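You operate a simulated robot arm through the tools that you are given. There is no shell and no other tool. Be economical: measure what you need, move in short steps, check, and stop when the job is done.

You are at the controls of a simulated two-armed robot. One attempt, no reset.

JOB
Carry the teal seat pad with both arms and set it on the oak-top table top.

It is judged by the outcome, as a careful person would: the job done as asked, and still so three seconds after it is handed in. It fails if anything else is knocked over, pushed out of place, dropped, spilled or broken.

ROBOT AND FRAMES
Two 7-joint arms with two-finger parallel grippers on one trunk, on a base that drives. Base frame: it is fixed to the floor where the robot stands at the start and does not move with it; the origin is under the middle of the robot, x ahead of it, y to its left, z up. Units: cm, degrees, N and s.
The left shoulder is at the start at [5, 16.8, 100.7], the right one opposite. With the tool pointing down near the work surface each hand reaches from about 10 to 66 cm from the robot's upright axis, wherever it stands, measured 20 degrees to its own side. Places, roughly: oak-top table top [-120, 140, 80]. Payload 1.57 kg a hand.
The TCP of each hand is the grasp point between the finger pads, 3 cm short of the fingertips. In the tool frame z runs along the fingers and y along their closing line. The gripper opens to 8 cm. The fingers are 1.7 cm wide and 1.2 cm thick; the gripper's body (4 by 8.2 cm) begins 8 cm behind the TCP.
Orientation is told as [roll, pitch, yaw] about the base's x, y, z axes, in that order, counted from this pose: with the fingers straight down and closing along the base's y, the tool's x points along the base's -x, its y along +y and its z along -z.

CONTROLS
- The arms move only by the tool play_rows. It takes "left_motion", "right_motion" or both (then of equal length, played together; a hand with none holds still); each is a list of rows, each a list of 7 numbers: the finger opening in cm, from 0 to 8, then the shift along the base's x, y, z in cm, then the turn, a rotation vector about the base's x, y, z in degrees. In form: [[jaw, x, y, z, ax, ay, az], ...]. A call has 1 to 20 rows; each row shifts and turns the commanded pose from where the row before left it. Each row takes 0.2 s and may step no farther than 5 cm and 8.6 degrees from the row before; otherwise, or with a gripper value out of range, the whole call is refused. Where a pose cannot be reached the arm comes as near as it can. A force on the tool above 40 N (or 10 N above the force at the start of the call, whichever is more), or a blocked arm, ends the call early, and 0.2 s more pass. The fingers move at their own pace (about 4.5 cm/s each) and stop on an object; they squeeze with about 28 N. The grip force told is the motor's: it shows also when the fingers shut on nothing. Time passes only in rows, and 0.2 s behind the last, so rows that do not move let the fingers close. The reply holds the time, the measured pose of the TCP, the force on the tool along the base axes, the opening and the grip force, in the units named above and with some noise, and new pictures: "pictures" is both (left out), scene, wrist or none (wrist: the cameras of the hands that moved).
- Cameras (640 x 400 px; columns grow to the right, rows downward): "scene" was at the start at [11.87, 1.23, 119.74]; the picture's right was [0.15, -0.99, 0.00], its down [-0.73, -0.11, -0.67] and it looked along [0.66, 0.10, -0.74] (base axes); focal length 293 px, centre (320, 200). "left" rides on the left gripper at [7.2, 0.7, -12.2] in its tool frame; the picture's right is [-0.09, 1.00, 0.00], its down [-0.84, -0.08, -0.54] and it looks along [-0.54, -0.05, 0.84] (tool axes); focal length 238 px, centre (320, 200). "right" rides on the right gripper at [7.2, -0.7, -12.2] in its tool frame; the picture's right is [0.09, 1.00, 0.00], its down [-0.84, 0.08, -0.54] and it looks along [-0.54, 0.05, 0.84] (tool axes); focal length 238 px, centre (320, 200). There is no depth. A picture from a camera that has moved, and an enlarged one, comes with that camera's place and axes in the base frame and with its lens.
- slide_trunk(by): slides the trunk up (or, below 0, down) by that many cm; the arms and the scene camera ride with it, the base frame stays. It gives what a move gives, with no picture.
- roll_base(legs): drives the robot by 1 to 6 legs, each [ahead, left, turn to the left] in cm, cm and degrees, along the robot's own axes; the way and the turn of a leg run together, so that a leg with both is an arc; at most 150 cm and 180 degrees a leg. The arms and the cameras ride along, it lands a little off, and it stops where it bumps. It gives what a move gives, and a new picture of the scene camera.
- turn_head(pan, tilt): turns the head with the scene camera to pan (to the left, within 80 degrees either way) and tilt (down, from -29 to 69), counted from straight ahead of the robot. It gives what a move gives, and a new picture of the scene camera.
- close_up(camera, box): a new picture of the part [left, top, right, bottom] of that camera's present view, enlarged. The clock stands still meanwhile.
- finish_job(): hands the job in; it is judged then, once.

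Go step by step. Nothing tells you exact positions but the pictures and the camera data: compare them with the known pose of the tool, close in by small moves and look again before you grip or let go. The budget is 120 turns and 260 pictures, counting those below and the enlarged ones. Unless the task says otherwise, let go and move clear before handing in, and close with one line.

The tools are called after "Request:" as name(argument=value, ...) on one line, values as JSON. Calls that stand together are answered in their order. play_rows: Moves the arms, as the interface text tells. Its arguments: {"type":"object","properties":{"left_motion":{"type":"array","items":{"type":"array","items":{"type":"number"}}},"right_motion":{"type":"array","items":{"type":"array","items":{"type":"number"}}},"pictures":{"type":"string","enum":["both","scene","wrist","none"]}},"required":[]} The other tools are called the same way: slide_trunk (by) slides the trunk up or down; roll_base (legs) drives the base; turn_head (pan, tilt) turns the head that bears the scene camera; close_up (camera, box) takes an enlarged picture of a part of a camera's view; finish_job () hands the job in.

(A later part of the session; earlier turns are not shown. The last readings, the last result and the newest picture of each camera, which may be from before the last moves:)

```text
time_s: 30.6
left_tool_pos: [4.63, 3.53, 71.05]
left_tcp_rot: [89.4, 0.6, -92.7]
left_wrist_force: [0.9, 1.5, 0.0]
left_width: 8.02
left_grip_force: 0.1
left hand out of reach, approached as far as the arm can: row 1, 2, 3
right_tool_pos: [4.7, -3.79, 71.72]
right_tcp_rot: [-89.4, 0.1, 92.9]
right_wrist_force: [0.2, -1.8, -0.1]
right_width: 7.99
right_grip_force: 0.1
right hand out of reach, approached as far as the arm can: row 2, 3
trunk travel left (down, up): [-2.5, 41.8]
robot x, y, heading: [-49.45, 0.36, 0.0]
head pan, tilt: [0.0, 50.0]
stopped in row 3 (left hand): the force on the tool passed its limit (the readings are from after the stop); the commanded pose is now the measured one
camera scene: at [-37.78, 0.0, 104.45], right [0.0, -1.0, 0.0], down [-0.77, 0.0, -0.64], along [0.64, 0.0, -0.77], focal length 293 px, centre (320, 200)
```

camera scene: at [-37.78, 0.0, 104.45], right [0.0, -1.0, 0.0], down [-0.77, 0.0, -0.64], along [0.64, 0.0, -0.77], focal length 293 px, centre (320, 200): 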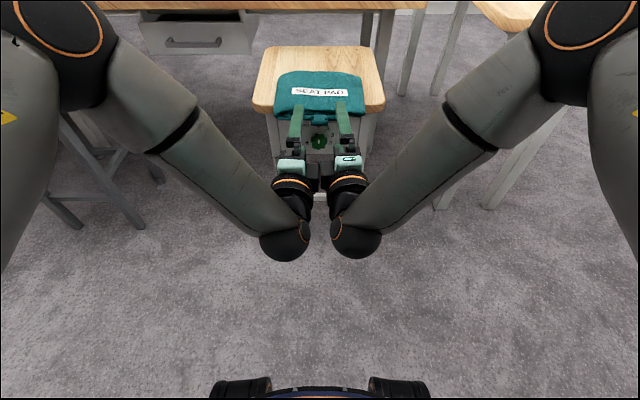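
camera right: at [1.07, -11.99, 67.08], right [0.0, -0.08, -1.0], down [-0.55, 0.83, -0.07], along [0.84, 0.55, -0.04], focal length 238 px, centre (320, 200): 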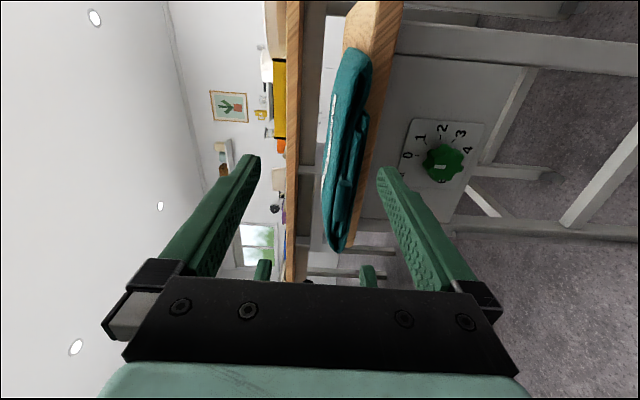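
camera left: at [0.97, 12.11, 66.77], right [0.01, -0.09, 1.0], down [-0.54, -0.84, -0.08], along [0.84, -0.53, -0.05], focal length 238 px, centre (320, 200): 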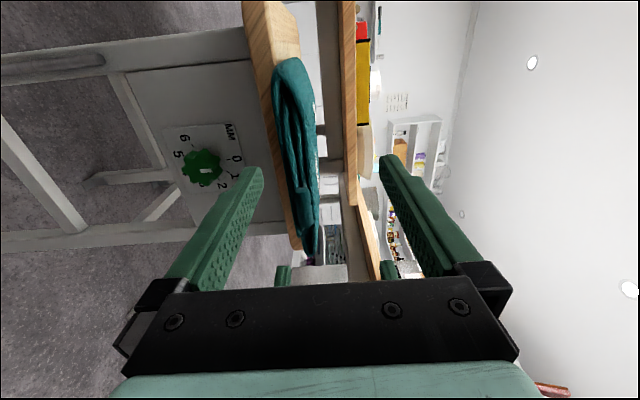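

The wrists are still touching. I'll back both hands toward the earlier comfortable pose (back, apart and up) to regain freedom.

Request:
play_rows(left_motion=[[8, -1.5, 1, 1, 0, 0, 0], [8, -1.5, 1, 1, 0, 0, 0], [8, -1.5, 1, 1, 0, 0, 0], [8, -1.5, 1, 1, 0, 0, 0], [8, -1.5, 1, 1, 0, 0, 0], [8, -1.5, 1, 1, 0, 0, 0], [8, 0, 1, 0, 0, 0, 0]], right_motion=[[8, -1.5, -1, 1, 0, 0, 0], [8, -1.5, -1, 1, 0, 0, 0], [8, -1.5, -1, 1, 0, 0, 0], [8, -1.5, -1, 1, 0, 0, 0], [8, -1.5, -1, 1, 0, 0, 0], [8, -1.5, -1, 1, 0, 0, 0], [8, 0, -1, 0, 0, 0, 0]], pictures="scene")

```text
time_s: 32.2
left_tool_pos: [-4.26, 10.51, 77.24]
left_tcp_rot: [89.4, 0.6, -92.7]
left_wrist_force: [0.1, 0.2, 0.5]
left_width: 7.96
left_grip_force: 0.0
right_tool_pos: [-4.51, -10.72, 77.81]
right_tcp_rot: [-89.4, 0.0, 92.9]
right_wrist_force: [-0.5, 0.6, -0.1]
right_width: 8.0
right_grip_force: 0.0
trunk travel left (down, up): [-2.5, 41.8]
robot x, y, heading: [-49.77, -0.47, -0.4]
head pan, tilt: [0.0, 50.0]
camera scene: at [-37.85, 0.0, 104.47], right [0.0, -1.0, 0.0], down [-0.77, 0.0, -0.64], along [0.64, 0.0, -0.77], focal length 293 px, centre (320, 200)
```

scene: 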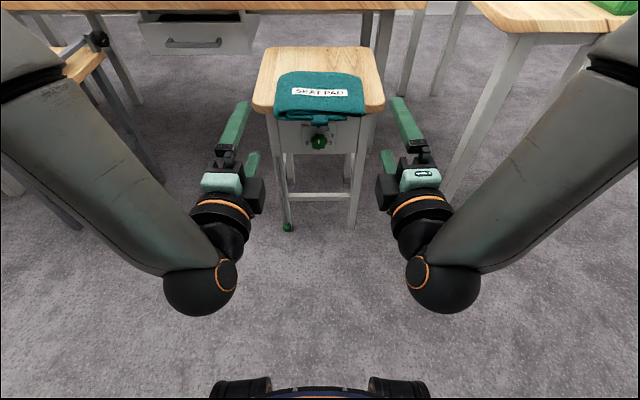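

The hands are free again. I'll toe them in by about 32° in place here.

Request:
play_rows(left_motion=[[8, 0, 0, 0, 0, 0, -8], [8, 0, 0, 0, 0, 0, -8], [8, 0, 0, 0, 0, 0, -8], [8, 0, 0, 0, 0, 0, -8], [8, 0, 0, 0, 0, 0, 0]], right_motion=[[8, 0, 0, 0, 0, 0, 8], [8, 0, 0, 0, 0, 0, 8], [8, 0, 0, 0, 0, 0, 8], [8, 0, 0, 0, 0, 0, 8], [8, 0, 0, 0, 0, 0, 0]], pictures="none")

Request:
slide_trunk(by=-2.3)

Request:
play_rows(left_motion=[[8, 1, 0, -2, 0, 0, 0], [8, 1, 0, -2, 0, 0, 0], [8, 1, 0, -2, 0, 0, 0], [8, 1, 0, -2, 0, 0, 0], [8, 1, 0, -2, 0, 0, 0], [8, 0, 0, 0, 0, 0, 0]], right_motion=[[8, 1, 0, -2, 0, 0, 0], [8, 1, 0, -2, 0, 0, 0], [8, 1, 0, -2, 0, 0, 0], [8, 1, 0, -2, 0, 0, 0], [8, 1, 0, -2, 0, 0, 0], [8, 0, 0, 0, 0, 0, 0]], pictures="scene")

```text
time_s: 33.4
left_tool_pos: [-9.08, 1.88, 78.69]
left_tcp_rot: [88.1, -1.3, -112.7]
left_wrist_force: [10.7, 18.8, -5.4]
left_width: 7.99
left_grip_force: 0.0
left hand out of reach, approached as far as the arm can: row 1, 2, 3, 4
right_tool_pos: [-9.22, -1.97, 78.36]
right_tcp_rot: [-87.7, -2.4, 112.4]
right_wrist_force: [-11.3, -19.7, 3.9]
right_width: 7.68
right_grip_force: 0.0
right hand out of reach, approached as far as the arm can: row 1, 2, 3, 4
trunk travel left (down, up): [-2.5, 41.8]
robot x, y, heading: [-49.84, 0.45, -0.4]
head pan, tilt: [0.0, 50.0]
```

```text
time_s: 34.1
left_tool_pos: [-9.03, 1.88, 76.36]
left_tcp_rot: [88.1, -1.2, -112.5]
left_wrist_force: [7.4, 22.9, -3.7]
left_width: 8.0
left_grip_force: 0.1
right_tool_pos: [-9.16, -1.93, 76.13]
right_tcp_rot: [-87.7, -2.1, 112.6]
right_wrist_force: [-7.7, -22.8, 3.8]
right_width: 7.7
right_grip_force: 0.0
trunk travel left (down, up): [-0.2, 44.1]
robot x, y, heading: [-49.61, -0.01, -0.2]
head pan, tilt: [0.0, 50.0]
```

```text
time_s: 34.5
left_tool_pos: [-8.57, 1.69, 76.95]
left_tcp_rot: [90.3, 0.2, -112.1]
left_wrist_force: [0.8, 0.3, 1.1]
left_width: 7.99
left_grip_force: 0.0
left hand out of reach, approached as far as the arm can: row 1
right_tool_pos: [-8.73, -2.1, 76.56]
right_tcp_rot: [-89.7, -0.5, 111.8]
right_wrist_force: [0.6, 0.3, 0.2]
right_width: 7.97
right_grip_force: 0.0
right hand out of reach, approached as far as the arm can: row 1
trunk travel left (down, up): [-0.2, 44.1]
robot x, y, heading: [-49.54, 0.3, -0.6]
head pan, tilt: [0.0, 50.0]
stopped in row 1 (right hand): the force on the tool passed its limit (the readings are from after the stop); the commanded pose is now the measured one
camera scene: at [-38.32, -0.02, 101.54], right [-0.01, -1.0, 0.0], down [-0.82, 0.01, -0.58], along [0.58, 0.0, -0.82], focal length 293 px, centre (320, 200)
```

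scene: 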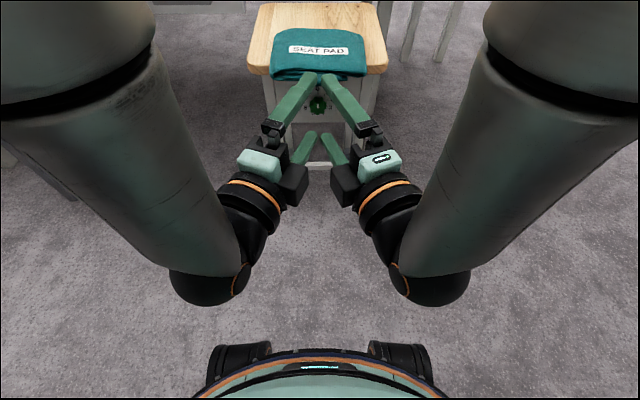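

The forearms are folded back on themselves because the hands sit too near the shoulders; they need extending with the hands kept apart. I'll undo the toe-in, spread out to y≈±18, then reach forward at a safe height.

Request:
play_rows(left_motion=[[8, 0.5, 1.5, 0, 0, 0, 6], [8, 0.5, 2, 0, 0, 0, 6], [8, 0.5, 2, 0, 0, 0, 6], [8, 0.5, 2.5, 0, 0, 0, 4], [8, 0.5, 2.5, 0, 0, 0, 0], [8, 0.5, 2.5, 0, 0, 0, 0], [8, 0.5, 2.5, 0, 0, 0, 0], [8, 0.5, 2.5, 0, 0, 0, 0], [8, 0, 0, 0, 0, 0, 0]], right_motion=[[8, 0.5, -1.5, 0, 0, 0, -6], [8, 0.5, -2, 0, 0, 0, -6], [8, 0.5, -2, 0, 0, 0, -6], [8, 0.5, -2.5, 0, 0, 0, -4], [8, 0.5, -2.5, 0, 0, 0, 0], [8, 0.5, -2.5, 0, 0, 0, 0], [8, 0.5, -2.5, 0, 0, 0, 0], [8, 0.5, -2.5, 0, 0, 0, 0], [8, 0, 0, 0, 0, 0, 0]], pictures="scene")

```text
time_s: 36.5
left_tool_pos: [-4.57, 13.78, 78.58]
left_tcp_rot: [90.3, 0.2, -89.9]
left_wrist_force: [-0.8, 0.5, 0.1]
left_width: 8.01
left_grip_force: 0.0
left hand out of reach, approached as far as the arm can: row 6, 7, 8
right_tool_pos: [-4.69, -13.99, 78.13]
right_tcp_rot: [-89.7, -0.5, 89.5]
right_wrist_force: [0.2, 0.2, 0.6]
right_width: 7.99
right_grip_force: 0.1
right hand out of reach, approached as far as the arm can: row 6, 7, 8
trunk travel left (down, up): [-0.2, 44.1]
robot x, y, heading: [-49.68, 0.02, -0.4]
head pan, tilt: [0.0, 50.0]
camera scene: at [-37.84, 0.0, 102.16], right [0.0, -1.0, 0.0], down [-0.77, 0.0, -0.64], along [0.64, 0.0, -0.77], focal length 293 px, centre (320, 200)
```

scene: 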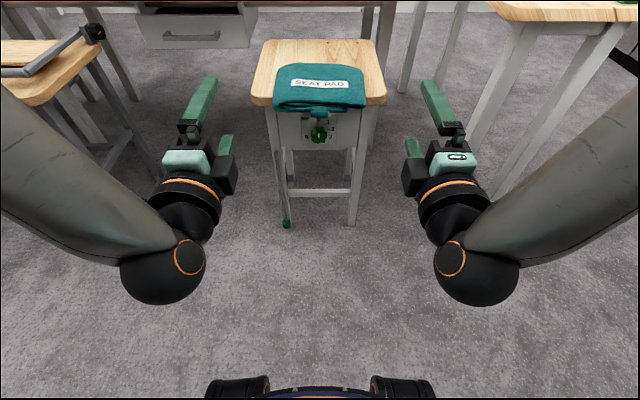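

Now I'll reach forward with both hands kept wide.

Request:
play_rows(left_motion=[[8, 2, 0.3, 0, 0, 0, 0], [8, 2, 0.3, 0, 0, 0, 0], [8, 2, 0.3, 0, 0, 0, 0], [8, 2, 0.3, 0, 0, 0, 0], [8, 2, 0.3, 0, 0, 0, 0], [8, 2, 0.3, 0, 0, 0, 0], [8, 2, 0, 0, 0, 0, 0], [8, 2, 0, 0, 0, 0, 0], [8, 0, 0, 0, 0, 0, 0]], right_motion=[[8, 2, -0.3, 0, 0, 0, 0], [8, 2, -0.3, 0, 0, 0, 0], [8, 2, -0.3, 0, 0, 0, 0], [8, 2, -0.3, 0, 0, 0, 0], [8, 2, -0.3, 0, 0, 0, 0], [8, 2, -0.3, 0, 0, 0, 0], [8, 2, 0, 0, 0, 0, 0], [8, 2, 0, 0, 0, 0, 0], [8, 0, 0, 0, 0, 0, 0]], pictures="scene")

```text
time_s: 38.5
left_tool_pos: [10.36, 11.17, 81.21]
left_tcp_rot: [90.2, 0.2, -89.9]
left_wrist_force: [0.2, 0.0, 0.6]
left_width: 7.99
left_grip_force: 0.1
left hand out of reach, approached as far as the arm can: row 1, 2, 3, 4, 5, 6, 7, 8
right_tool_pos: [10.15, -11.64, 80.72]
right_tcp_rot: [-89.6, -0.5, 89.5]
right_wrist_force: [0.1, -0.3, -0.5]
right_width: 7.97
right_grip_force: 0.0
right hand out of reach, approached as far as the arm can: row 1, 2, 3, 4, 5, 6, 7, 8
trunk travel left (down, up): [-0.2, 44.1]
robot x, y, heading: [-49.58, -0.14, -0.3]
head pan, tilt: [0.0, 50.0]
camera scene: at [-37.83, 0.0, 102.16], right [0.0, -1.0, 0.0], down [-0.77, 0.0, -0.64], along [0.64, 0.0, -0.77], focal length 293 px, centre (320, 200)
```

scene: 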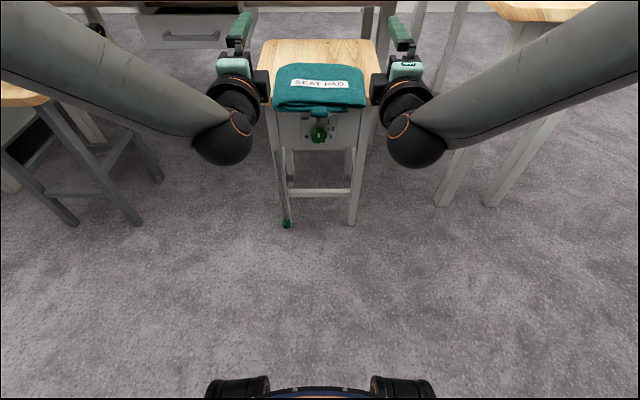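

Something in the wrist is limiting. To find out which joint, I'll test rolling the left hand back about its own axis while moving it outward.

Request:
play_rows(left_motion=[[8, 0, 0.8, 0, -8, 0, 0], [8, 0, 0.8, 0, -8, 0, 0], [8, 0, 0.8, 0, -8, 0, 0], [8, 0, 0.8, 0, -8, 0, 0], [8, 0, 0.8, 0, -8, 0, 0], [8, 0, 0, 0, 0, 0, 0]], pictures="scene")

```text
time_s: 39.9
left_tool_pos: [9.91, 12.36, 82.7]
left_tcp_rot: [90.3, -39.8, -89.6]
left_wrist_force: [0.3, -0.1, -0.8]
left_width: 8.01
left_grip_force: 0.1
left hand out of reach, approached as far as the arm can: row 1, 2, 3, 4, 5
right_tool_pos: [10.16, -11.5, 80.6]
right_tcp_rot: [-89.6, -0.4, 89.4]
right_wrist_force: [0.1, -0.1, 0.6]
right_width: 8.01
right_grip_force: 0.1
trunk travel left (down, up): [-0.2, 44.1]
robot x, y, heading: [-50.21, 0.11, -0.1]
head pan, tilt: [0.0, 50.0]
camera scene: at [-37.84, 0.0, 102.16], right [0.0, -1.0, 0.0], down [-0.77, 0.0, -0.64], along [0.64, 0.0, -0.77], focal length 293 px, centre (320, 200)
```

scene: 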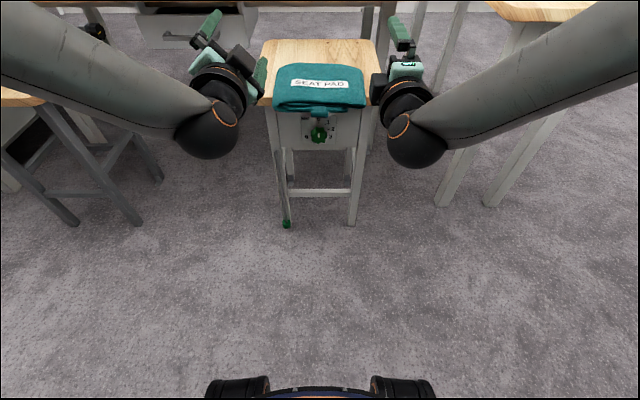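

Roll isn't the limiting joint; more likely the elbows are forced up because the shoulders are as low as the hands. I'll restore the roll, raise the trunk 27 cm, and reach down from above instead.

Request:
play_rows(left_motion=[[8, 0, 0, 0, 8, 0, 0], [8, 0, 0, 0, 8, 0, 0], [8, 0, 0, 0, 8, 0, 0], [8, 0, 0, 0, 8, 0, 0], [8, 0, 0, 0, 8, 0, 0], [8, 0, 0, 0, 0, 0, 0]], pictures="none")

Request:
slide_trunk(by=27)

Request:
play_rows(left_motion=[[8, 0, 0, -3, 0, 0, 0], [8, 0, 0, -3, 0, 0, 0], [8, 0, 0, -3, 0, 0, 0], [8, 0, 0, -3, 0, 0, 0], [8, 0, 0, -3, 0, 0, 0], [8, 0, 0, -3, 0, 0, 0], [8, 0, 0, 0, 0, 0, 0]], right_motion=[[8, 0, 0, -3, 0, 0, 0], [8, 0, 0, -3, 0, 0, 0], [8, 0, 0, -3, 0, 0, 0], [8, 0, 0, -3, 0, 0, 0], [8, 0, 0, -3, 0, 0, 0], [8, 0, 0, -3, 0, 0, 0], [8, 0, 0, 0, 0, 0, 0]], pictures="scene")

```text
time_s: 41.3
left_tool_pos: [9.88, 12.28, 82.87]
left_tcp_rot: [90.2, 0.3, -89.8]
left_wrist_force: [-0.4, 0.1, 0.6]
left_width: 8.03
left_grip_force: 0.0
left hand out of reach, approached as far as the arm can: row 4
right_tool_pos: [10.16, -11.63, 80.62]
right_tcp_rot: [-89.6, -0.5, 89.4]
right_wrist_force: [0.0, -0.3, 0.1]
right_width: 8.02
right_grip_force: 0.0
trunk travel left (down, up): [-0.2, 44.1]
robot x, y, heading: [-49.68, 0.26, -0.1]
head pan, tilt: [0.0, 50.0]
```

```text
time_s: 44.0
left_tool_pos: [9.86, 12.23, 109.78]
left_tcp_rot: [90.3, 0.2, -89.9]
left_wrist_force: [0.4, -0.4, 0.0]
left_width: 8.02
left_grip_force: 0.0
right_tool_pos: [10.14, -11.51, 107.61]
right_tcp_rot: [-89.5, -0.5, 89.4]
right_wrist_force: [-1.1, 0.3, 0.1]
right_width: 7.98
right_grip_force: 0.1
trunk travel left (down, up): [-27.2, 17.1]
robot x, y, heading: [-49.62, 0.38, -0.0]
head pan, tilt: [0.0, 50.0]
```

```text
time_s: 45.6
left_tool_pos: [8.02, 4.89, 96.1]
left_tcp_rot: [90.0, 0.3, -89.5]
left_wrist_force: [1.2, 0.2, 0.0]
left_width: 8.02
left_grip_force: 0.1
left hand out of reach, approached as far as the arm can: row 1, 2, 3, 4, 5, 6
right_tool_pos: [8.52, -4.13, 94.1]
right_tcp_rot: [-89.4, -0.5, 88.9]
right_wrist_force: [0.5, -0.2, 0.0]
right_width: 7.98
right_grip_force: 0.1
right hand out of reach, approached as far as the arm can: row 1, 2, 3, 4, 5, 6
trunk travel left (down, up): [-27.2, 17.1]
robot x, y, heading: [-49.25, -0.07, 0.2]
head pan, tilt: [0.0, 50.0]
camera scene: at [-37.84, 0.0, 129.17], right [0.0, -1.0, 0.0], down [-0.77, 0.0, -0.64], along [0.64, 0.0, -0.77], focal length 293 px, centre (320, 200)
```

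scene: 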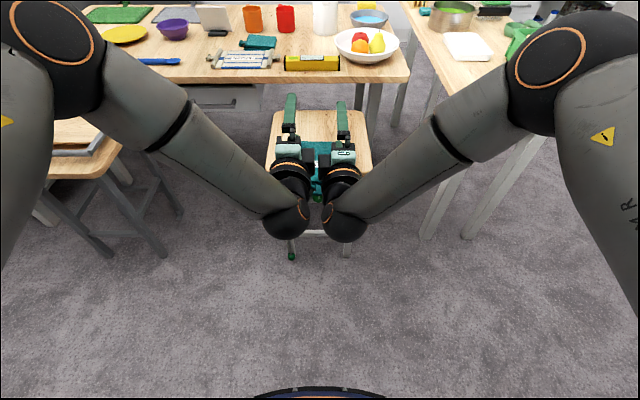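

The upper arms are long, so the wrists are still too near the shoulders. I'll extend another 20 cm forward, well above the stool, then back up afterwards.

Request:
play_rows(left_motion=[[8, 2, 0.8, 0, 0, 0, 0], [8, 2, 0.8, 0, 0, 0, 0], [8, 2, 0.8, 0, 0, 0, 0], [8, 2, 0.8, 0, 0, 0, 0], [8, 2, 0.8, 0, 0, 0, 0], [8, 2, 0.8, 0, 0, 0, 0], [8, 2, 0.8, 0, 0, 0, 0], [8, 2, 0.8, 0, 0, 0, 0], [8, 2, 0.8, 0, 0, 0, 0], [8, 0, 0, 0, 0, 0, 0]], right_motion=[[8, 2, -0.8, 0.2, 0, 0, 0], [8, 2, -0.8, 0.2, 0, 0, 0], [8, 2, -0.8, 0.2, 0, 0, 0], [8, 2, -0.8, 0.2, 0, 0, 0], [8, 2, -0.8, 0.2, 0, 0, 0], [8, 2, -0.8, 0.2, 0, 0, 0], [8, 2, -0.8, 0.2, 0, 0, 0], [8, 2, -0.8, 0.2, 0, 0, 0], [8, 2, -0.8, 0.2, 0, 0, 0], [8, 0, 0, 0, 0, 0, 0]], pictures="scene")

```text
time_s: 47.8
left_tool_pos: [25.03, 5.46, 100.68]
left_tcp_rot: [89.8, 0.1, -89.4]
left_wrist_force: [0.7, 0.0, 0.3]
left_width: 8.01
left_grip_force: 0.1
left hand out of reach, approached as far as the arm can: row 1, 2, 3, 4, 5, 6, 7, 8, 9
right_tool_pos: [25.54, -6.01, 99.76]
right_tcp_rot: [-89.1, -0.5, 89.0]
right_wrist_force: [0.3, 0.7, 0.3]
right_width: 7.99
right_grip_force: 0.1
right hand out of reach, approached as far as the arm can: row 1, 2, 3, 4, 5, 6, 7, 8
trunk travel left (down, up): [-27.2, 17.1]
robot x, y, heading: [-49.41, 0.03, -0.0]
head pan, tilt: [0.0, 50.0]
camera scene: at [-37.84, 0.0, 129.17], right [0.0, -1.0, 0.0], down [-0.77, 0.0, -0.64], along [0.64, 0.0, -0.77], focal length 293 px, centre (320, 200)
```

scene: 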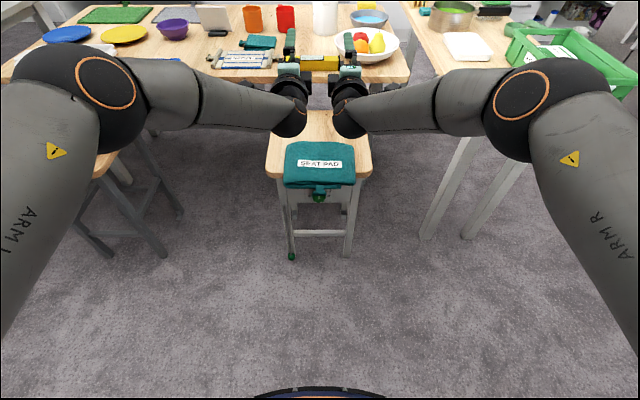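

Better: the forearms now swing in from the sides. I'll back the base up 12 cm, then try lowering the hands.

Request:
roll_base(legs=[[-14, 0, 0]])

Request:
play_rows(left_motion=[[8, 0.3, 0.5, -2.5, 0, 0, 0], [8, 0.3, 0.5, -2.5, 0, 0, 0], [8, 0.3, 0.5, -2.5, 0, 0, 0], [8, 0.3, 0.5, -2.5, 0, 0, 0], [8, 0.3, 0.5, -2.5, 0, 0, 0], [8, 0.3, 0.5, -2.5, 0, 0, 0], [8, 0, 0, 0, 0, 0, 0]], right_motion=[[8, 0.3, -0.5, -2.4, 0, 0, 0], [8, 0.3, -0.5, -2.4, 0, 0, 0], [8, 0.3, -0.5, -2.4, 0, 0, 0], [8, 0.3, -0.5, -2.4, 0, 0, 0], [8, 0.3, -0.5, -2.4, 0, 0, 0], [8, 0.3, -0.5, -2.4, 0, 0, 0], [8, 0, 0, 0, 0, 0, 0]], pictures="scene")

```text
time_s: 49.2
left_tool_pos: [10.58, 5.57, 100.74]
left_tcp_rot: [89.8, 0.2, -89.5]
left_wrist_force: [0.8, 0.2, -0.2]
left_width: 8.0
left_grip_force: 0.1
right_tool_pos: [11.18, -6.05, 99.83]
right_tcp_rot: [-89.2, -0.4, 88.9]
right_wrist_force: [0.0, 0.8, 0.3]
right_width: 8.03
right_grip_force: 0.1
trunk travel left (down, up): [-27.2, 17.1]
robot x, y, heading: [-64.15, 0.01, -0.4]
head pan, tilt: [0.0, 50.0]
camera scene: at [-52.28, 0.06, 129.17], right [-0.01, -1.0, 0.0], down [-0.77, 0.0, -0.64], along [0.64, 0.0, -0.77], focal length 293 px, centre (320, 200)
```

scene: 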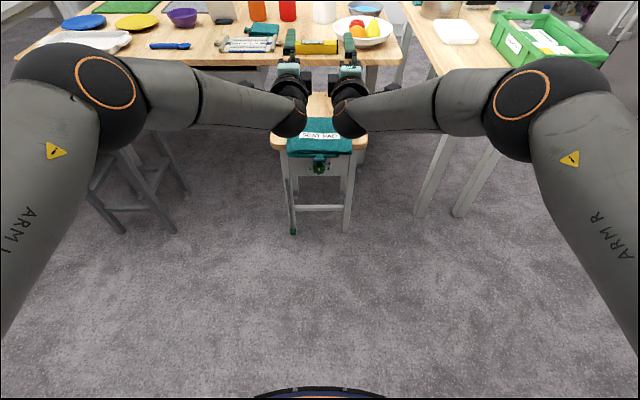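

```text
time_s: 50.2
left_tool_pos: [13.56, 3.56, 94.42]
left_tcp_rot: [89.4, 0.2, -88.5]
left_wrist_force: [-0.4, 0.4, 0.0]
left_width: 7.99
left_grip_force: 0.1
left hand out of reach, approached as far as the arm can: row 1, 2, 3, 4
right_tool_pos: [14.33, -5.56, 93.52]
right_tcp_rot: [-88.9, -0.1, 87.4]
right_wrist_force: [0.9, -0.1, 0.5]
right_width: 7.99
right_grip_force: 0.1
right hand out of reach, approached as far as the arm can: row 1, 2, 3, 4
trunk travel left (down, up): [-27.2, 17.1]
robot x, y, heading: [-64.24, 0.11, -0.2]
head pan, tilt: [0.0, 50.0]
stopped in row 4 (right hand): the force on the tool passed its limit (the readings are from after the stop); the commanded pose is now the measured one
camera scene: at [-52.25, 0.04, 129.18], right [0.0, -1.0, 0.0], down [-0.77, 0.0, -0.64], along [0.64, 0.0, -0.77], focal length 293 px, centre (320, 200)
```

scene: 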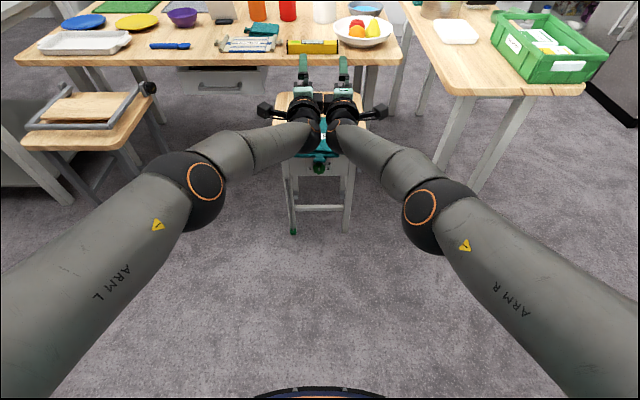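

The arms have now swung into a good extended posture with low elbows. I'll spread the hands and keep lowering.

Request:
play_rows(left_motion=[[8, 0, 1, 0, 0, 0, 0], [8, 0, 1, 0, 0, 0, 0], [8, 0, 1, -1, 0, 0, 0], [8, 0, 1, -2, 0, 0, 0], [8, 0, 0, -2, 0, 0, -1], [8, 0, 0, -2, 0, 0, 0], [8, 0, 0, -2, 0, 0, 0], [8, 0, 0, 0, 0, 0, 0]], right_motion=[[8, 0, -1, 0, 0, 0, 0], [8, 0, -1, 0, 0, 0, 0], [8, 0, -0.5, -1, 0, 0, 0], [8, 0, 0, -2, 0, 0, 0], [8, 0, 0, -2, 0, 0, 2], [8, 0, 0, -2, 0, 0, 0], [8, 0, 0, -2, 0, 0, 0], [8, 0, 0, 0, 0, 0, 0]], pictures="scene")

```text
time_s: 52.0
left_tool_pos: [14.4, 5.05, 92.87]
left_tcp_rot: [88.5, 0.3, -88.6]
left_wrist_force: [-7.9, 21.3, -7.9]
left_width: 8.01
left_grip_force: 0.1
left hand out of reach, approached as far as the arm can: row 2, 3, 4, 5, 6, 7
right_tool_pos: [13.37, -3.8, 92.12]
right_tcp_rot: [-88.6, -0.3, 88.2]
right_wrist_force: [6.5, -21.8, 7.4]
right_width: 7.98
right_grip_force: 0.0
right hand out of reach, approached as far as the arm can: row 2, 3, 4, 5, 6, 7
trunk travel left (down, up): [-27.2, 17.1]
robot x, y, heading: [-64.05, -0.05, -0.4]
head pan, tilt: [0.0, 50.0]
camera scene: at [-52.22, 0.06, 129.17], right [0.0, -1.0, 0.0], down [-0.77, 0.0, -0.64], along [0.64, 0.0, -0.77], focal length 293 px, centre (320, 200)
```

scene: 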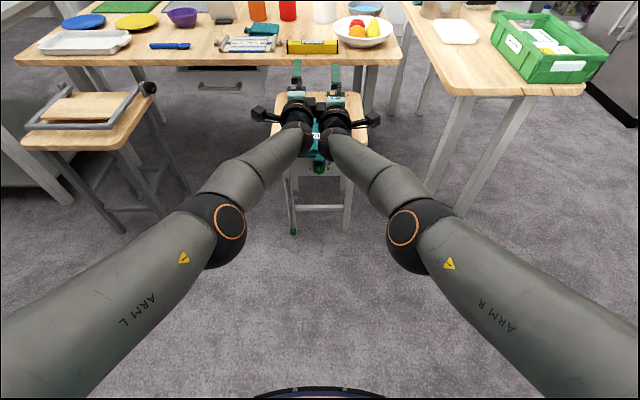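

They're stretched and pressing on each other. I'll retract a little with the elbows in this lower posture, spreading and lowering as I go.

Request:
play_rows(left_motion=[[8, -1.5, 0.6, -0.5, 0, 0, 0], [8, -1.5, 0.6, -0.5, 0, 0, 0], [8, -1.5, 0.6, -1, 0, 0, 0], [8, -1.5, 0.6, -1, 0, 0, 0], [8, 0, 0, 0, 0, 0, 0]], right_motion=[[8, -1.5, -0.8, -0.5, 0, 0, 0], [8, -1.5, -0.8, -0.5, 0, 0, 0], [8, -1.5, -0.8, -1, 0, 0, 0], [8, -1.5, -0.8, -1, 0, 0, 0], [8, 0, 0, 0, 0, 0, 0]], pictures="scene")

```text
time_s: 53.2
left_tool_pos: [14.12, 5.01, 92.7]
left_tcp_rot: [88.5, 0.4, -88.5]
left_wrist_force: [5.9, 29.6, -8.4]
left_width: 7.99
left_grip_force: 0.1
left hand out of reach, approached as far as the arm can: row 1, 2, 3, 4
right_tool_pos: [13.22, -3.86, 91.83]
right_tcp_rot: [-88.4, -0.1, 88.3]
right_wrist_force: [-7.5, -30.1, 7.7]
right_width: 8.02
right_grip_force: 0.0
right hand out of reach, approached as far as the arm can: row 1, 2, 3, 4
trunk travel left (down, up): [-27.2, 17.1]
robot x, y, heading: [-64.03, -0.15, -0.2]
head pan, tilt: [0.0, 50.0]
camera scene: at [-52.22, 0.06, 129.16], right [0.0, -1.0, 0.0], down [-0.77, 0.0, -0.64], along [0.64, 0.0, -0.77], focal length 293 px, centre (320, 200)
```

scene: 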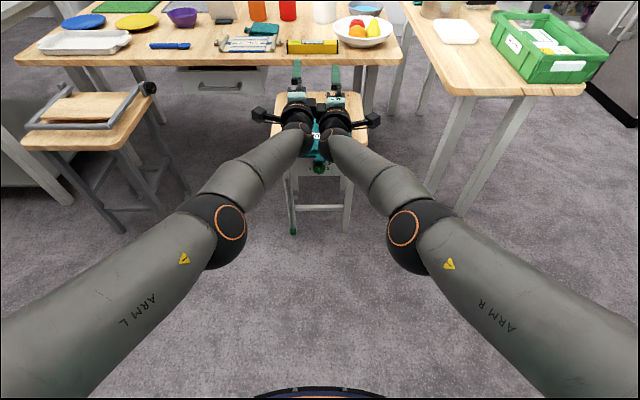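

The two wrists are jammed against each other. I'll move only the right hand, up and out.

Request:
play_rows(right_motion=[[8, 1, -1, 2, 0, 0, 0], [8, 0, -1, 2, 0, 0, 0], [8, 0, -1, 2, 0, 0, 0], [8, 0, -1, 1, 0, 0, 0], [8, 0, -1, 0, 0, 0, 0], [8, 0, 0, 0, 0, 0, 0]], pictures="both")

```text
time_s: 54.6
left_tool_pos: [14.04, 4.13, 92.69]
left_tcp_rot: [88.5, 0.1, -89.0]
left_wrist_force: [0.9, -0.4, -0.1]
left_width: 8.0
left_grip_force: 0.2
right_tool_pos: [16.26, -6.59, 98.27]
right_tcp_rot: [-88.8, -0.2, 89.4]
right_wrist_force: [-0.6, -0.4, 0.4]
right_width: 7.99
right_grip_force: 0.1
right hand out of reach, approached as far as the arm can: row 2, 3, 4
trunk travel left (down, up): [-27.2, 17.1]
robot x, y, heading: [-63.91, 0.27, -0.2]
head pan, tilt: [0.0, 50.0]
camera scene: at [-52.22, 0.07, 129.16], right [0.0, -1.0, 0.0], down [-0.77, 0.0, -0.64], along [0.64, 0.0, -0.77], focal length 293 px, centre (320, 200)
camera right: at [4.03, -13.74, 99.17], right [-0.02, -0.09, -1.0], down [-0.54, 0.84, -0.06], along [0.84, 0.53, -0.07], focal length 238 px, centre (320, 200)
```

scene: 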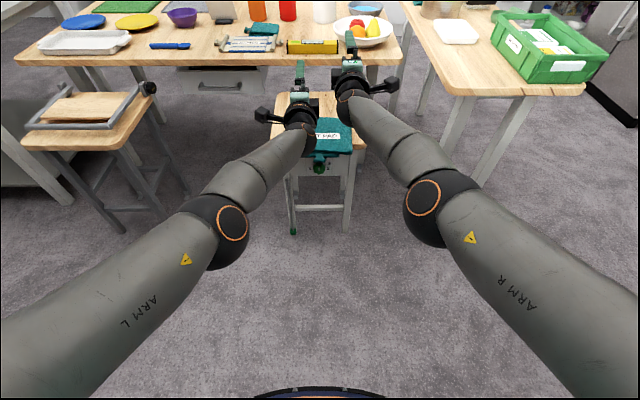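
right: 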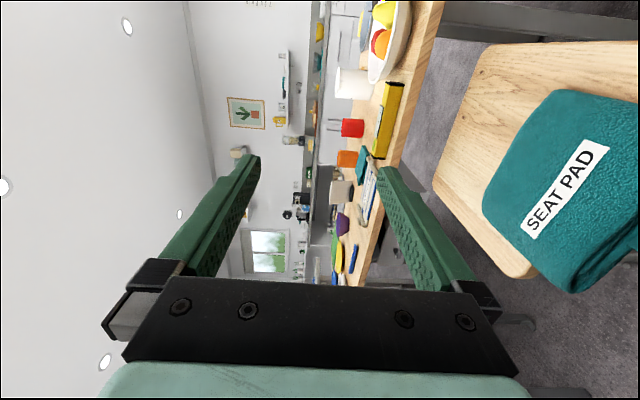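

They're separated. Now I'll test the left hand alone: outward, then down.

Request:
play_rows(left_motion=[[8, 0, 1, 0, 0, 0, 0], [8, 0, 1, 0, 0, 0, 0], [8, 0, 1, 0, 0, 0, 0], [8, 0, 0, 0, 0, 0, 0]], pictures="none")

Request:
play_rows(left_motion=[[8, 0, 0, -1.5, 0, 0, 0], [8, 0, 0, -1.5, 0, 0, 0], [8, 0, 0, -1.5, 0, 0, 0], [8, 0, 0, 0, 0, 0, 0]], pictures="scene")

```text
time_s: 55.6
left_tool_pos: [15.11, 5.84, 94.12]
left_tcp_rot: [88.7, 0.2, -89.1]
left_wrist_force: [-0.1, -0.6, -0.1]
left_width: 8.02
left_grip_force: 0.0
left hand out of reach, approached as far as the arm can: row 1, 2, 3
right_tool_pos: [16.29, -6.7, 98.31]
right_tcp_rot: [-88.8, -0.2, 89.5]
right_wrist_force: [1.1, -0.2, -0.6]
right_width: 7.98
right_grip_force: 0.0
trunk travel left (down, up): [-27.2, 17.1]
robot x, y, heading: [-63.94, 0.41, -0.3]
head pan, tilt: [0.0, 50.0]
```

```text
time_s: 56.6
left_tool_pos: [14.64, 5.16, 93.59]
left_tcp_rot: [88.8, 0.2, -89.1]
left_wrist_force: [0.1, 0.0, 0.0]
left_width: 8.03
left_grip_force: 0.0
left hand out of reach, approached as far as the arm can: row 1, 2, 3
right_tool_pos: [16.26, -6.76, 98.18]
right_tcp_rot: [-88.9, -0.2, 89.5]
right_wrist_force: [-0.4, 0.7, -0.8]
right_width: 8.0
right_grip_force: 0.1
trunk travel left (down, up): [-27.2, 17.1]
robot x, y, heading: [-64.05, -0.01, -0.5]
head pan, tilt: [0.0, 50.0]
camera scene: at [-52.22, 0.06, 129.16], right [0.0, -1.0, 0.0], down [-0.77, 0.0, -0.64], along [0.64, 0.0, -0.77], focal length 293 px, centre (320, 200)
```

scene: 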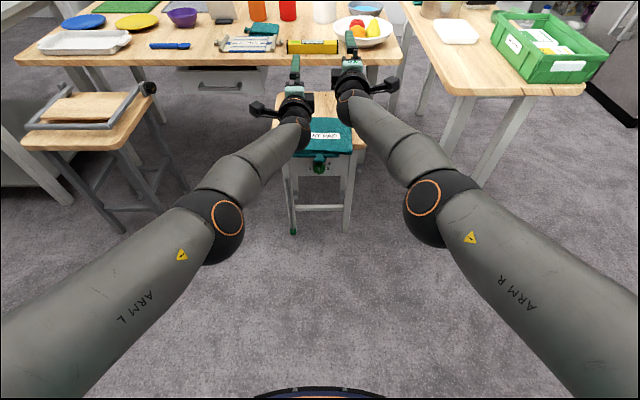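

I'll test whether the roll is limiting in this posture: roll the left hand back 40° while lowering.

Request:
play_rows(left_motion=[[8, 0, 0, -1, -8, 0, 0], [8, 0, 0, -1, -8, 0, 0], [8, 0, 0, -1, -8, 0, 0], [8, 0, 0, -1, -8, 0, 0], [8, 0, 0, -1, -8, 0, 0], [8, 0, 0, -1, 0, 0, 0], [8, 0, 0, -1, 0, 0, 0], [8, 0, 0, 0, 0, 0, 0]], pictures="scene")

```text
time_s: 58.4
left_tool_pos: [9.46, 0.04, 84.96]
left_tcp_rot: [84.1, -23.5, -85.7]
left_wrist_force: [-0.4, 0.8, -0.7]
left_width: 7.99
left_grip_force: 0.2
left hand out of reach, approached as far as the arm can: row 1, 2, 3, 4, 5, 6, 7
right_tool_pos: [16.29, -6.75, 98.17]
right_tcp_rot: [-88.8, -0.3, 89.5]
right_wrist_force: [-1.0, 0.4, -0.5]
right_width: 7.99
right_grip_force: 0.1
trunk travel left (down, up): [-27.2, 17.1]
robot x, y, heading: [-63.77, 0.27, -0.4]
head pan, tilt: [0.0, 50.0]
camera scene: at [-52.22, 0.06, 129.16], right [0.0, -1.0, 0.0], down [-0.77, 0.0, -0.64], along [0.64, 0.0, -0.77], focal length 293 px, centre (320, 200)
```

scene: 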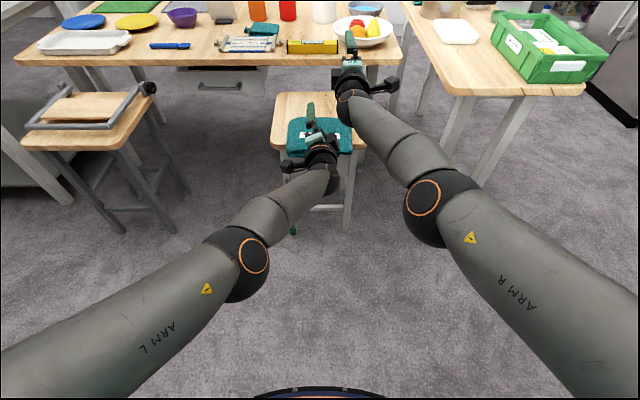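

Straight-ahead hands don't suit these arms. A more natural grip is from the sides: hands pointing inward with fingers closing vertically, toed about 30° forward, on the overhanging part. I'll go back to the tool-down pose first.

Request:
play_rows(left_motion=[[8, -1.75, 1.2, 1.1, 8, 0, 0], [8, -1.75, 1.2, 1.1, 8, 0, 0], [8, -1.75, 1.2, 1.1, 7, 0, 0], [8, -1.75, 1.2, 1.1, -4.62, 4.62, 4.62], [8, -1.75, 1.2, 1.1, -4.62, 4.62, 4.62], [8, -1.75, 1.2, 1.1, -4.62, 4.62, 4.62], [8, -1.75, 1.2, 1.1, -4.62, 4.62, 4.62], [8, -1.75, 1.2, 1.1, -4.62, 4.62, 4.62], [8, -1.75, 1.2, 1.1, -4.62, 4.62, 4.62], [8, -1.75, 1.2, 1.1, -4.62, 4.62, 4.62], [8, -1.75, 1.2, 1.1, -4.62, 4.62, 4.62], [8, -1.75, 1.2, 1.1, -4.62, 4.62, 4.62], [8, -1.75, 1.2, 1.1, -4.62, 4.62, 4.62], [8, -1.75, 1.2, 1.1, -4.62, 4.62, 4.62], [8, -1.75, 1.2, 1.1, -4.62, 4.62, 4.62], [8, 0, 0, 0, -4.62, 4.62, 4.62], [8, 0, 0, 0, -4.62, 4.62, 4.62], [8, 0, 0, 0, -4.62, 4.62, 4.62], [8, 0, 0, 0, 0, 0, 0]], right_motion=[[8, -2.2, -0.7, 0.3, 0, 0, 0], [8, -2.2, -0.7, 0.3, 0, 0, 0], [8, -2.2, -0.7, 0.3, 0, 0, 0], [8, -2.2, -0.7, 0.3, 4.62, 4.62, -4.62], [8, -2.2, -0.7, 0.3, 4.62, 4.62, -4.62], [8, -2.2, -0.7, 0.3, 4.62, 4.62, -4.62], [8, -2.2, -0.7, 0.3, 4.62, 4.62, -4.62], [8, -2.2, -0.7, 0.3, 4.62, 4.62, -4.62], [8, -2.2, -0.7, 0.3, 4.62, 4.62, -4.62], [8, -2.2, -0.7, 0.3, 4.62, 4.62, -4.62], [8, -2.2, -0.7, 0.3, 4.62, 4.62, -4.62], [8, -2.2, -0.7, 0.3, 4.62, 4.62, -4.62], [8, -2.2, -0.7, 0.3, 4.62, 4.62, -4.62], [8, -2.2, -0.7, 0.3, 4.62, 4.62, -4.62], [8, -2.2, -0.7, 0.3, 4.62, 4.62, -4.62], [8, 0, 0, 0, 4.62, 4.62, -4.62], [8, 0, 0, 0, 4.62, 4.62, -4.62], [8, 0, 0, 0, 4.62, 4.62, -4.62], [8, 0, 0, 0, 0, 0, 0]], pictures="scene")

```text
time_s: 62.4
left_tool_pos: [-9.85, 14.83, 97.52]
left_tcp_rot: [-3.9, 3.5, 0.7]
left_wrist_force: [-0.3, -0.5, 0.0]
left_width: 8.01
left_grip_force: 0.1
left hand out of reach, approached as far as the arm can: row 1, 2, 3, 4
right_tool_pos: [-10.13, -15.23, 101.88]
right_tcp_rot: [1.3, 0.6, -0.2]
right_wrist_force: [0.5, -0.1, 0.0]
right_width: 8.03
right_grip_force: 0.1
right hand out of reach, approached as far as the arm can: row 1, 2, 3
trunk travel left (down, up): [-27.2, 17.1]
robot x, y, heading: [-63.51, -0.01, -0.5]
head pan, tilt: [0.0, 50.0]
camera scene: at [-52.22, 0.07, 129.17], right [0.0, -1.0, 0.0], down [-0.77, 0.0, -0.64], along [0.64, 0.0, -0.77], focal length 293 px, centre (320, 200)
```

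scene: 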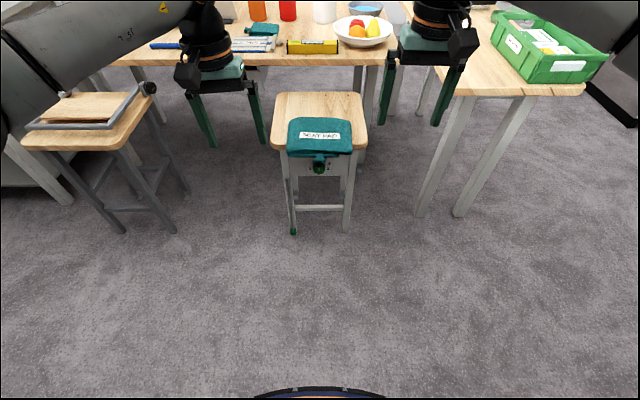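

Back to tool-down. Now I'll rotate each hand 90° so it points inward with the fingers closing vertically.

Request:
play_rows(left_motion=[[8, 0, 0, 0.4, 3.9, -3.5, -0.7], [8, -0.3, 0, 0.4, -8.2, 0, 0], [8, -0.3, 0, 0.4, -8.2, 0, 0], [8, -0.3, 0, 0.4, -8.2, 0, 0], [8, -0.3, 0, 0.4, -8.2, 0, 0], [8, -0.3, 0, 0.4, -8.2, 0, 0], [8, -0.3, 0, 0.4, -8.2, 0, 0], [8, -0.3, 0, 0.4, -8.2, 0, 0], [8, -0.3, 0, 0.4, -8.2, 0, 0], [8, -0.3, 0, 0.4, -8.2, 0, 0], [8, -0.3, 0, 0.4, -8.2, 0, 0], [8, 0, 0, 0, -8, 0, 0], [8, 0, 0, 0, 0, 0, 0]], right_motion=[[8, 0, 0, 0, -1.3, -0.6, 0.2], [8, -0.3, 0, 0, 8.2, 0, 0], [8, -0.3, 0, 0, 8.2, 0, 0], [8, -0.3, 0, 0, 8.2, 0, 0], [8, -0.3, 0, 0, 8.2, 0, 0], [8, -0.3, 0, 0, 8.2, 0, 0], [8, -0.3, 0, 0, 8.2, 0, 0], [8, -0.3, 0, 0, 8.2, 0, 0], [8, -0.3, 0, 0, 8.2, 0, 0], [8, -0.3, 0, 0, 8.2, 0, 0], [8, -0.3, 0, 0, 8.2, 0, 0], [8, 0, 0, 0, 8, 0, 0], [8, 0, 0, 0, 0, 0, 0]], pictures="both")

```text
time_s: 65.2
left_tool_pos: [-12.66, 14.92, 101.86]
left_tcp_rot: [-90.0, 0.0, 0.2]
left_wrist_force: [-0.5, 0.1, 0.3]
left_width: 7.99
left_grip_force: 0.0
right_tool_pos: [-13.2, -15.33, 101.99]
right_tcp_rot: [90.0, 0.0, -0.1]
right_wrist_force: [0.2, -1.1, 1.0]
right_width: 7.99
right_grip_force: 0.0
trunk travel left (down, up): [-27.2, 17.1]
robot x, y, heading: [-64.18, 0.19, -0.2]
head pan, tilt: [0.0, 50.0]
camera scene: at [-52.22, 0.06, 129.17], right [0.0, -1.0, 0.0], down [-0.77, 0.0, -0.64], along [0.64, 0.0, -0.77], focal length 293 px, centre (320, 200)
camera right: at [-20.37, -27.31, 101.36], right [-0.09, 0.0, 1.0], down [0.84, -0.54, 0.08], along [0.54, 0.84, 0.05], focal length 238 px, centre (320, 200)
camera left: at [-19.91, 27.06, 101.2], right [0.09, 0.0, -1.0], down [0.84, 0.54, 0.08], along [0.54, -0.84, 0.05], focal length 238 px, centre (320, 200)
```

scene: 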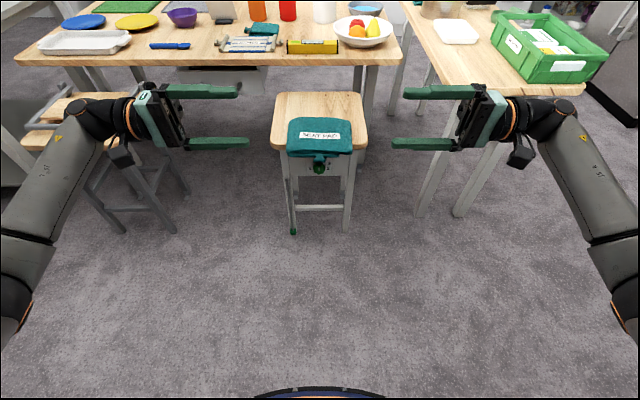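
right: 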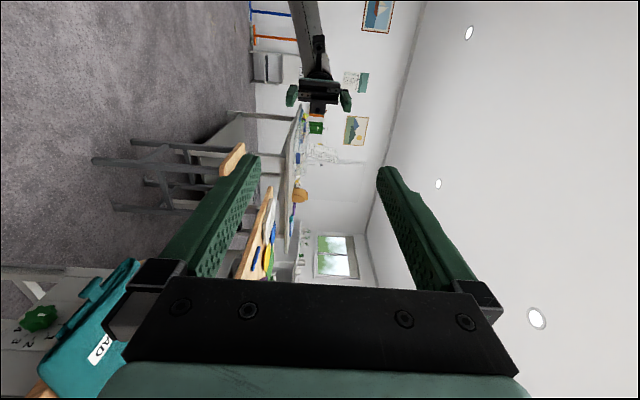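
left: 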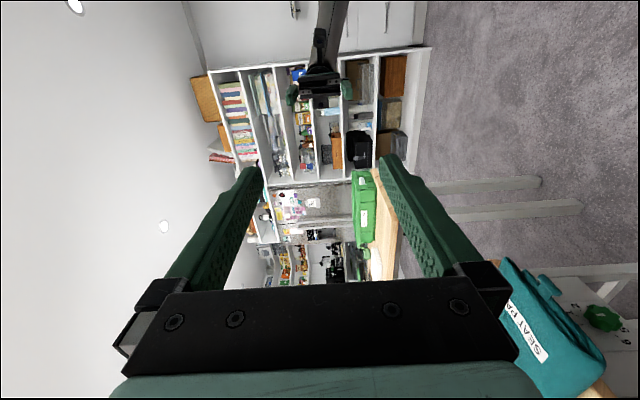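

Both hands reached that pose exactly. Now I'll toe them forward 45° and lower them to about z 80.

Request:
play_rows(left_motion=[[8, 0, 0, -2, 0, 0, 8.2], [8, 0, 0, -2, 0, 0, 8.2], [8, 0, 0, -2, 0, 0, 8.2], [8, 0, 0, -2, 0, 0, 8.2], [8, 0, 0, -2, 0, 0, 8.2], [8, 0, 0, -2, 0, 0, 4], [8, 0, 0, -3, 0, 0, 0], [8, 0, 0, -3, 0, 0, 0], [8, 0, 0, -3, 0, 0, 0], [8, 0, 0, 0, 0, 0, 0]], right_motion=[[8, 0, 0, -2, 0, 0, -8.2], [8, 0, 0, -2, 0, 0, -8.2], [8, 0, 0, -2, 0, 0, -8.2], [8, 0, 0, -2, 0, 0, -8.2], [8, 0, 0, -2, 0, 0, -8.2], [8, 0, 0, -2, 0, 0, -4], [8, 0, 0, -3, 0, 0, 0], [8, 0, 0, -3, 0, 0, 0], [8, 0, 0, -3, 0, 0, 0], [8, 0, 0, 0, 0, 0, 0]], pictures="scene")

```text
time_s: 67.4
left_tool_pos: [-12.68, 14.93, 82.97]
left_tcp_rot: [-90.1, 0.1, 45.2]
left_wrist_force: [-0.6, -0.3, -0.3]
left_width: 8.01
left_grip_force: 0.1
left hand out of reach, approached as far as the arm can: row 9
right_tool_pos: [-13.47, -15.16, 81.92]
right_tcp_rot: [89.8, 0.1, -45.0]
right_wrist_force: [0.0, -0.5, 0.1]
right_width: 8.03
right_grip_force: 0.0
right hand out of reach, approached as far as the arm can: row 9
trunk travel left (down, up): [-27.2, 17.1]
robot x, y, heading: [-63.9, 0.15, -0.3]
head pan, tilt: [0.0, 50.0]
camera scene: at [-52.22, 0.07, 129.16], right [0.0, -1.0, 0.0], down [-0.77, 0.0, -0.64], along [0.64, 0.0, -0.77], focal length 293 px, centre (320, 200)
```

scene: 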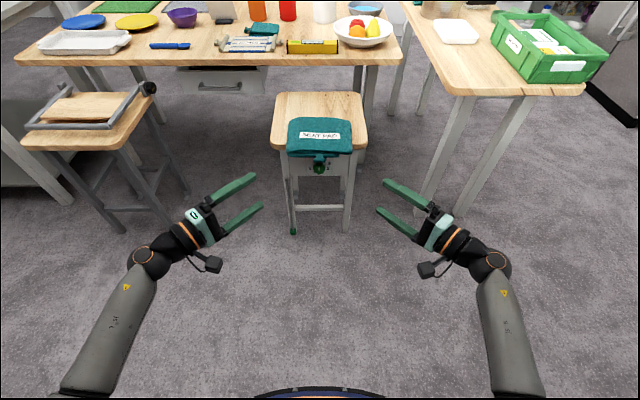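

A very good posture. I'll lower the trunk 18 cm to bring the hands to pad height, then drive forward 28 cm.

Request:
slide_trunk(by=-18)

Request:
roll_base(legs=[[28, 0, 0]])

Request:
close_up(camera="right", box=[0, 0, 640, 400])

Request:
close_up(camera="left", box=[0, 0, 640, 400])

```text
time_s: 69.4
left_tool_pos: [-12.54, 14.9, 65.05]
left_tcp_rot: [-90.1, 0.0, 45.0]
left_wrist_force: [-0.3, 0.6, 0.9]
left_width: 7.98
left_grip_force: 0.0
right_tool_pos: [-13.4, -15.14, 63.91]
right_tcp_rot: [89.8, 0.1, -45.1]
right_wrist_force: [-0.5, 0.3, 0.2]
right_width: 7.99
right_grip_force: 0.0
trunk travel left (down, up): [-9.2, 35.1]
robot x, y, heading: [-63.99, 0.06, -0.2]
head pan, tilt: [0.0, 50.0]
```

```text
time_s: 71.3
left_tool_pos: [15.63, 15.1, 64.94]
left_tcp_rot: [-90.0, 0.0, 45.4]
left_wrist_force: [-0.5, -0.7, 0.1]
left_width: 8.02
left_grip_force: 0.1
right_tool_pos: [15.02, -14.95, 63.93]
right_tcp_rot: [89.9, 0.1, -44.9]
right_wrist_force: [-0.6, 0.5, 0.2]
right_width: 7.99
right_grip_force: 0.0
trunk travel left (down, up): [-9.2, 35.1]
robot x, y, heading: [-35.53, -0.06, -0.2]
head pan, tilt: [0.0, 50.0]
camera scene: at [-23.92, 0.04, 111.17], right [0.0, -1.0, 0.0], down [-0.77, 0.0, -0.64], along [0.64, 0.0, -0.77], focal length 293 px, centre (320, 200)
```

scene: 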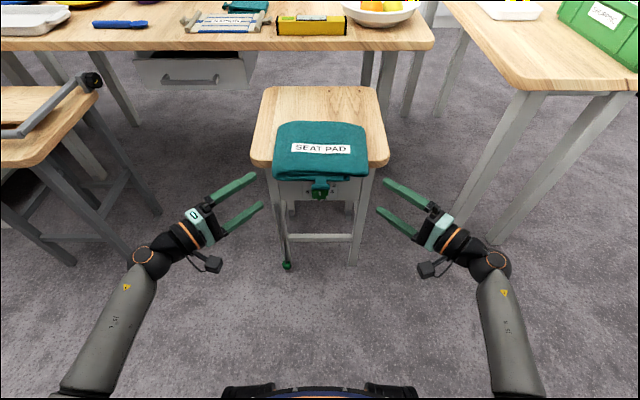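

```text
1.00 times, centred on (320, 200) of right
camera zoom: at [1.31, -18.49, 63.33], right [-0.06, 0.07, 1.0], down [0.21, -0.97, 0.08], along [0.98, 0.22, 0.05], focal length 238 px, centre (320, 200)
```

zoom: 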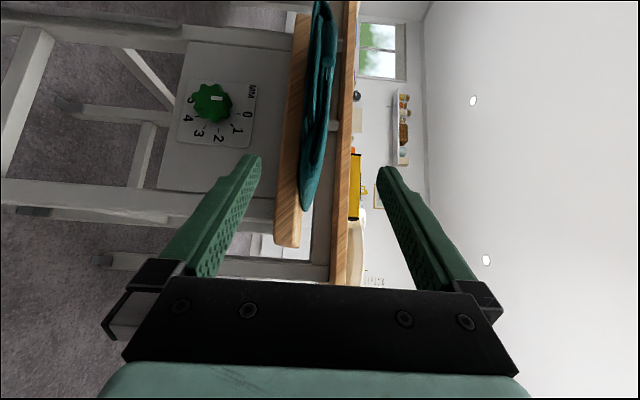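

```text
1.00 times, centred on (320, 200) of left
camera zoom: at [1.88, 18.45, 64.26], right [0.06, 0.07, -1.0], down [0.2, 0.98, 0.08], along [0.98, -0.21, 0.05], focal length 238 px, centre (320, 200)
```

zoom: 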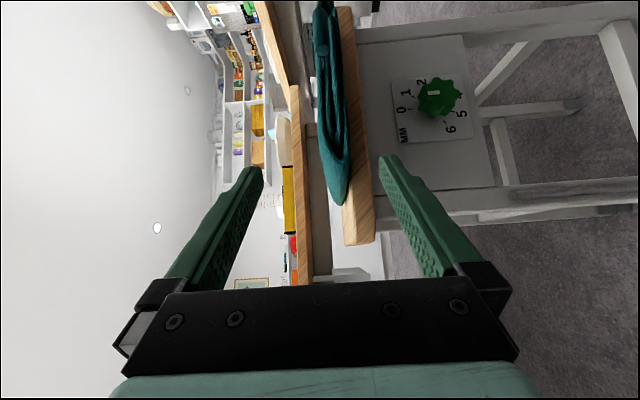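

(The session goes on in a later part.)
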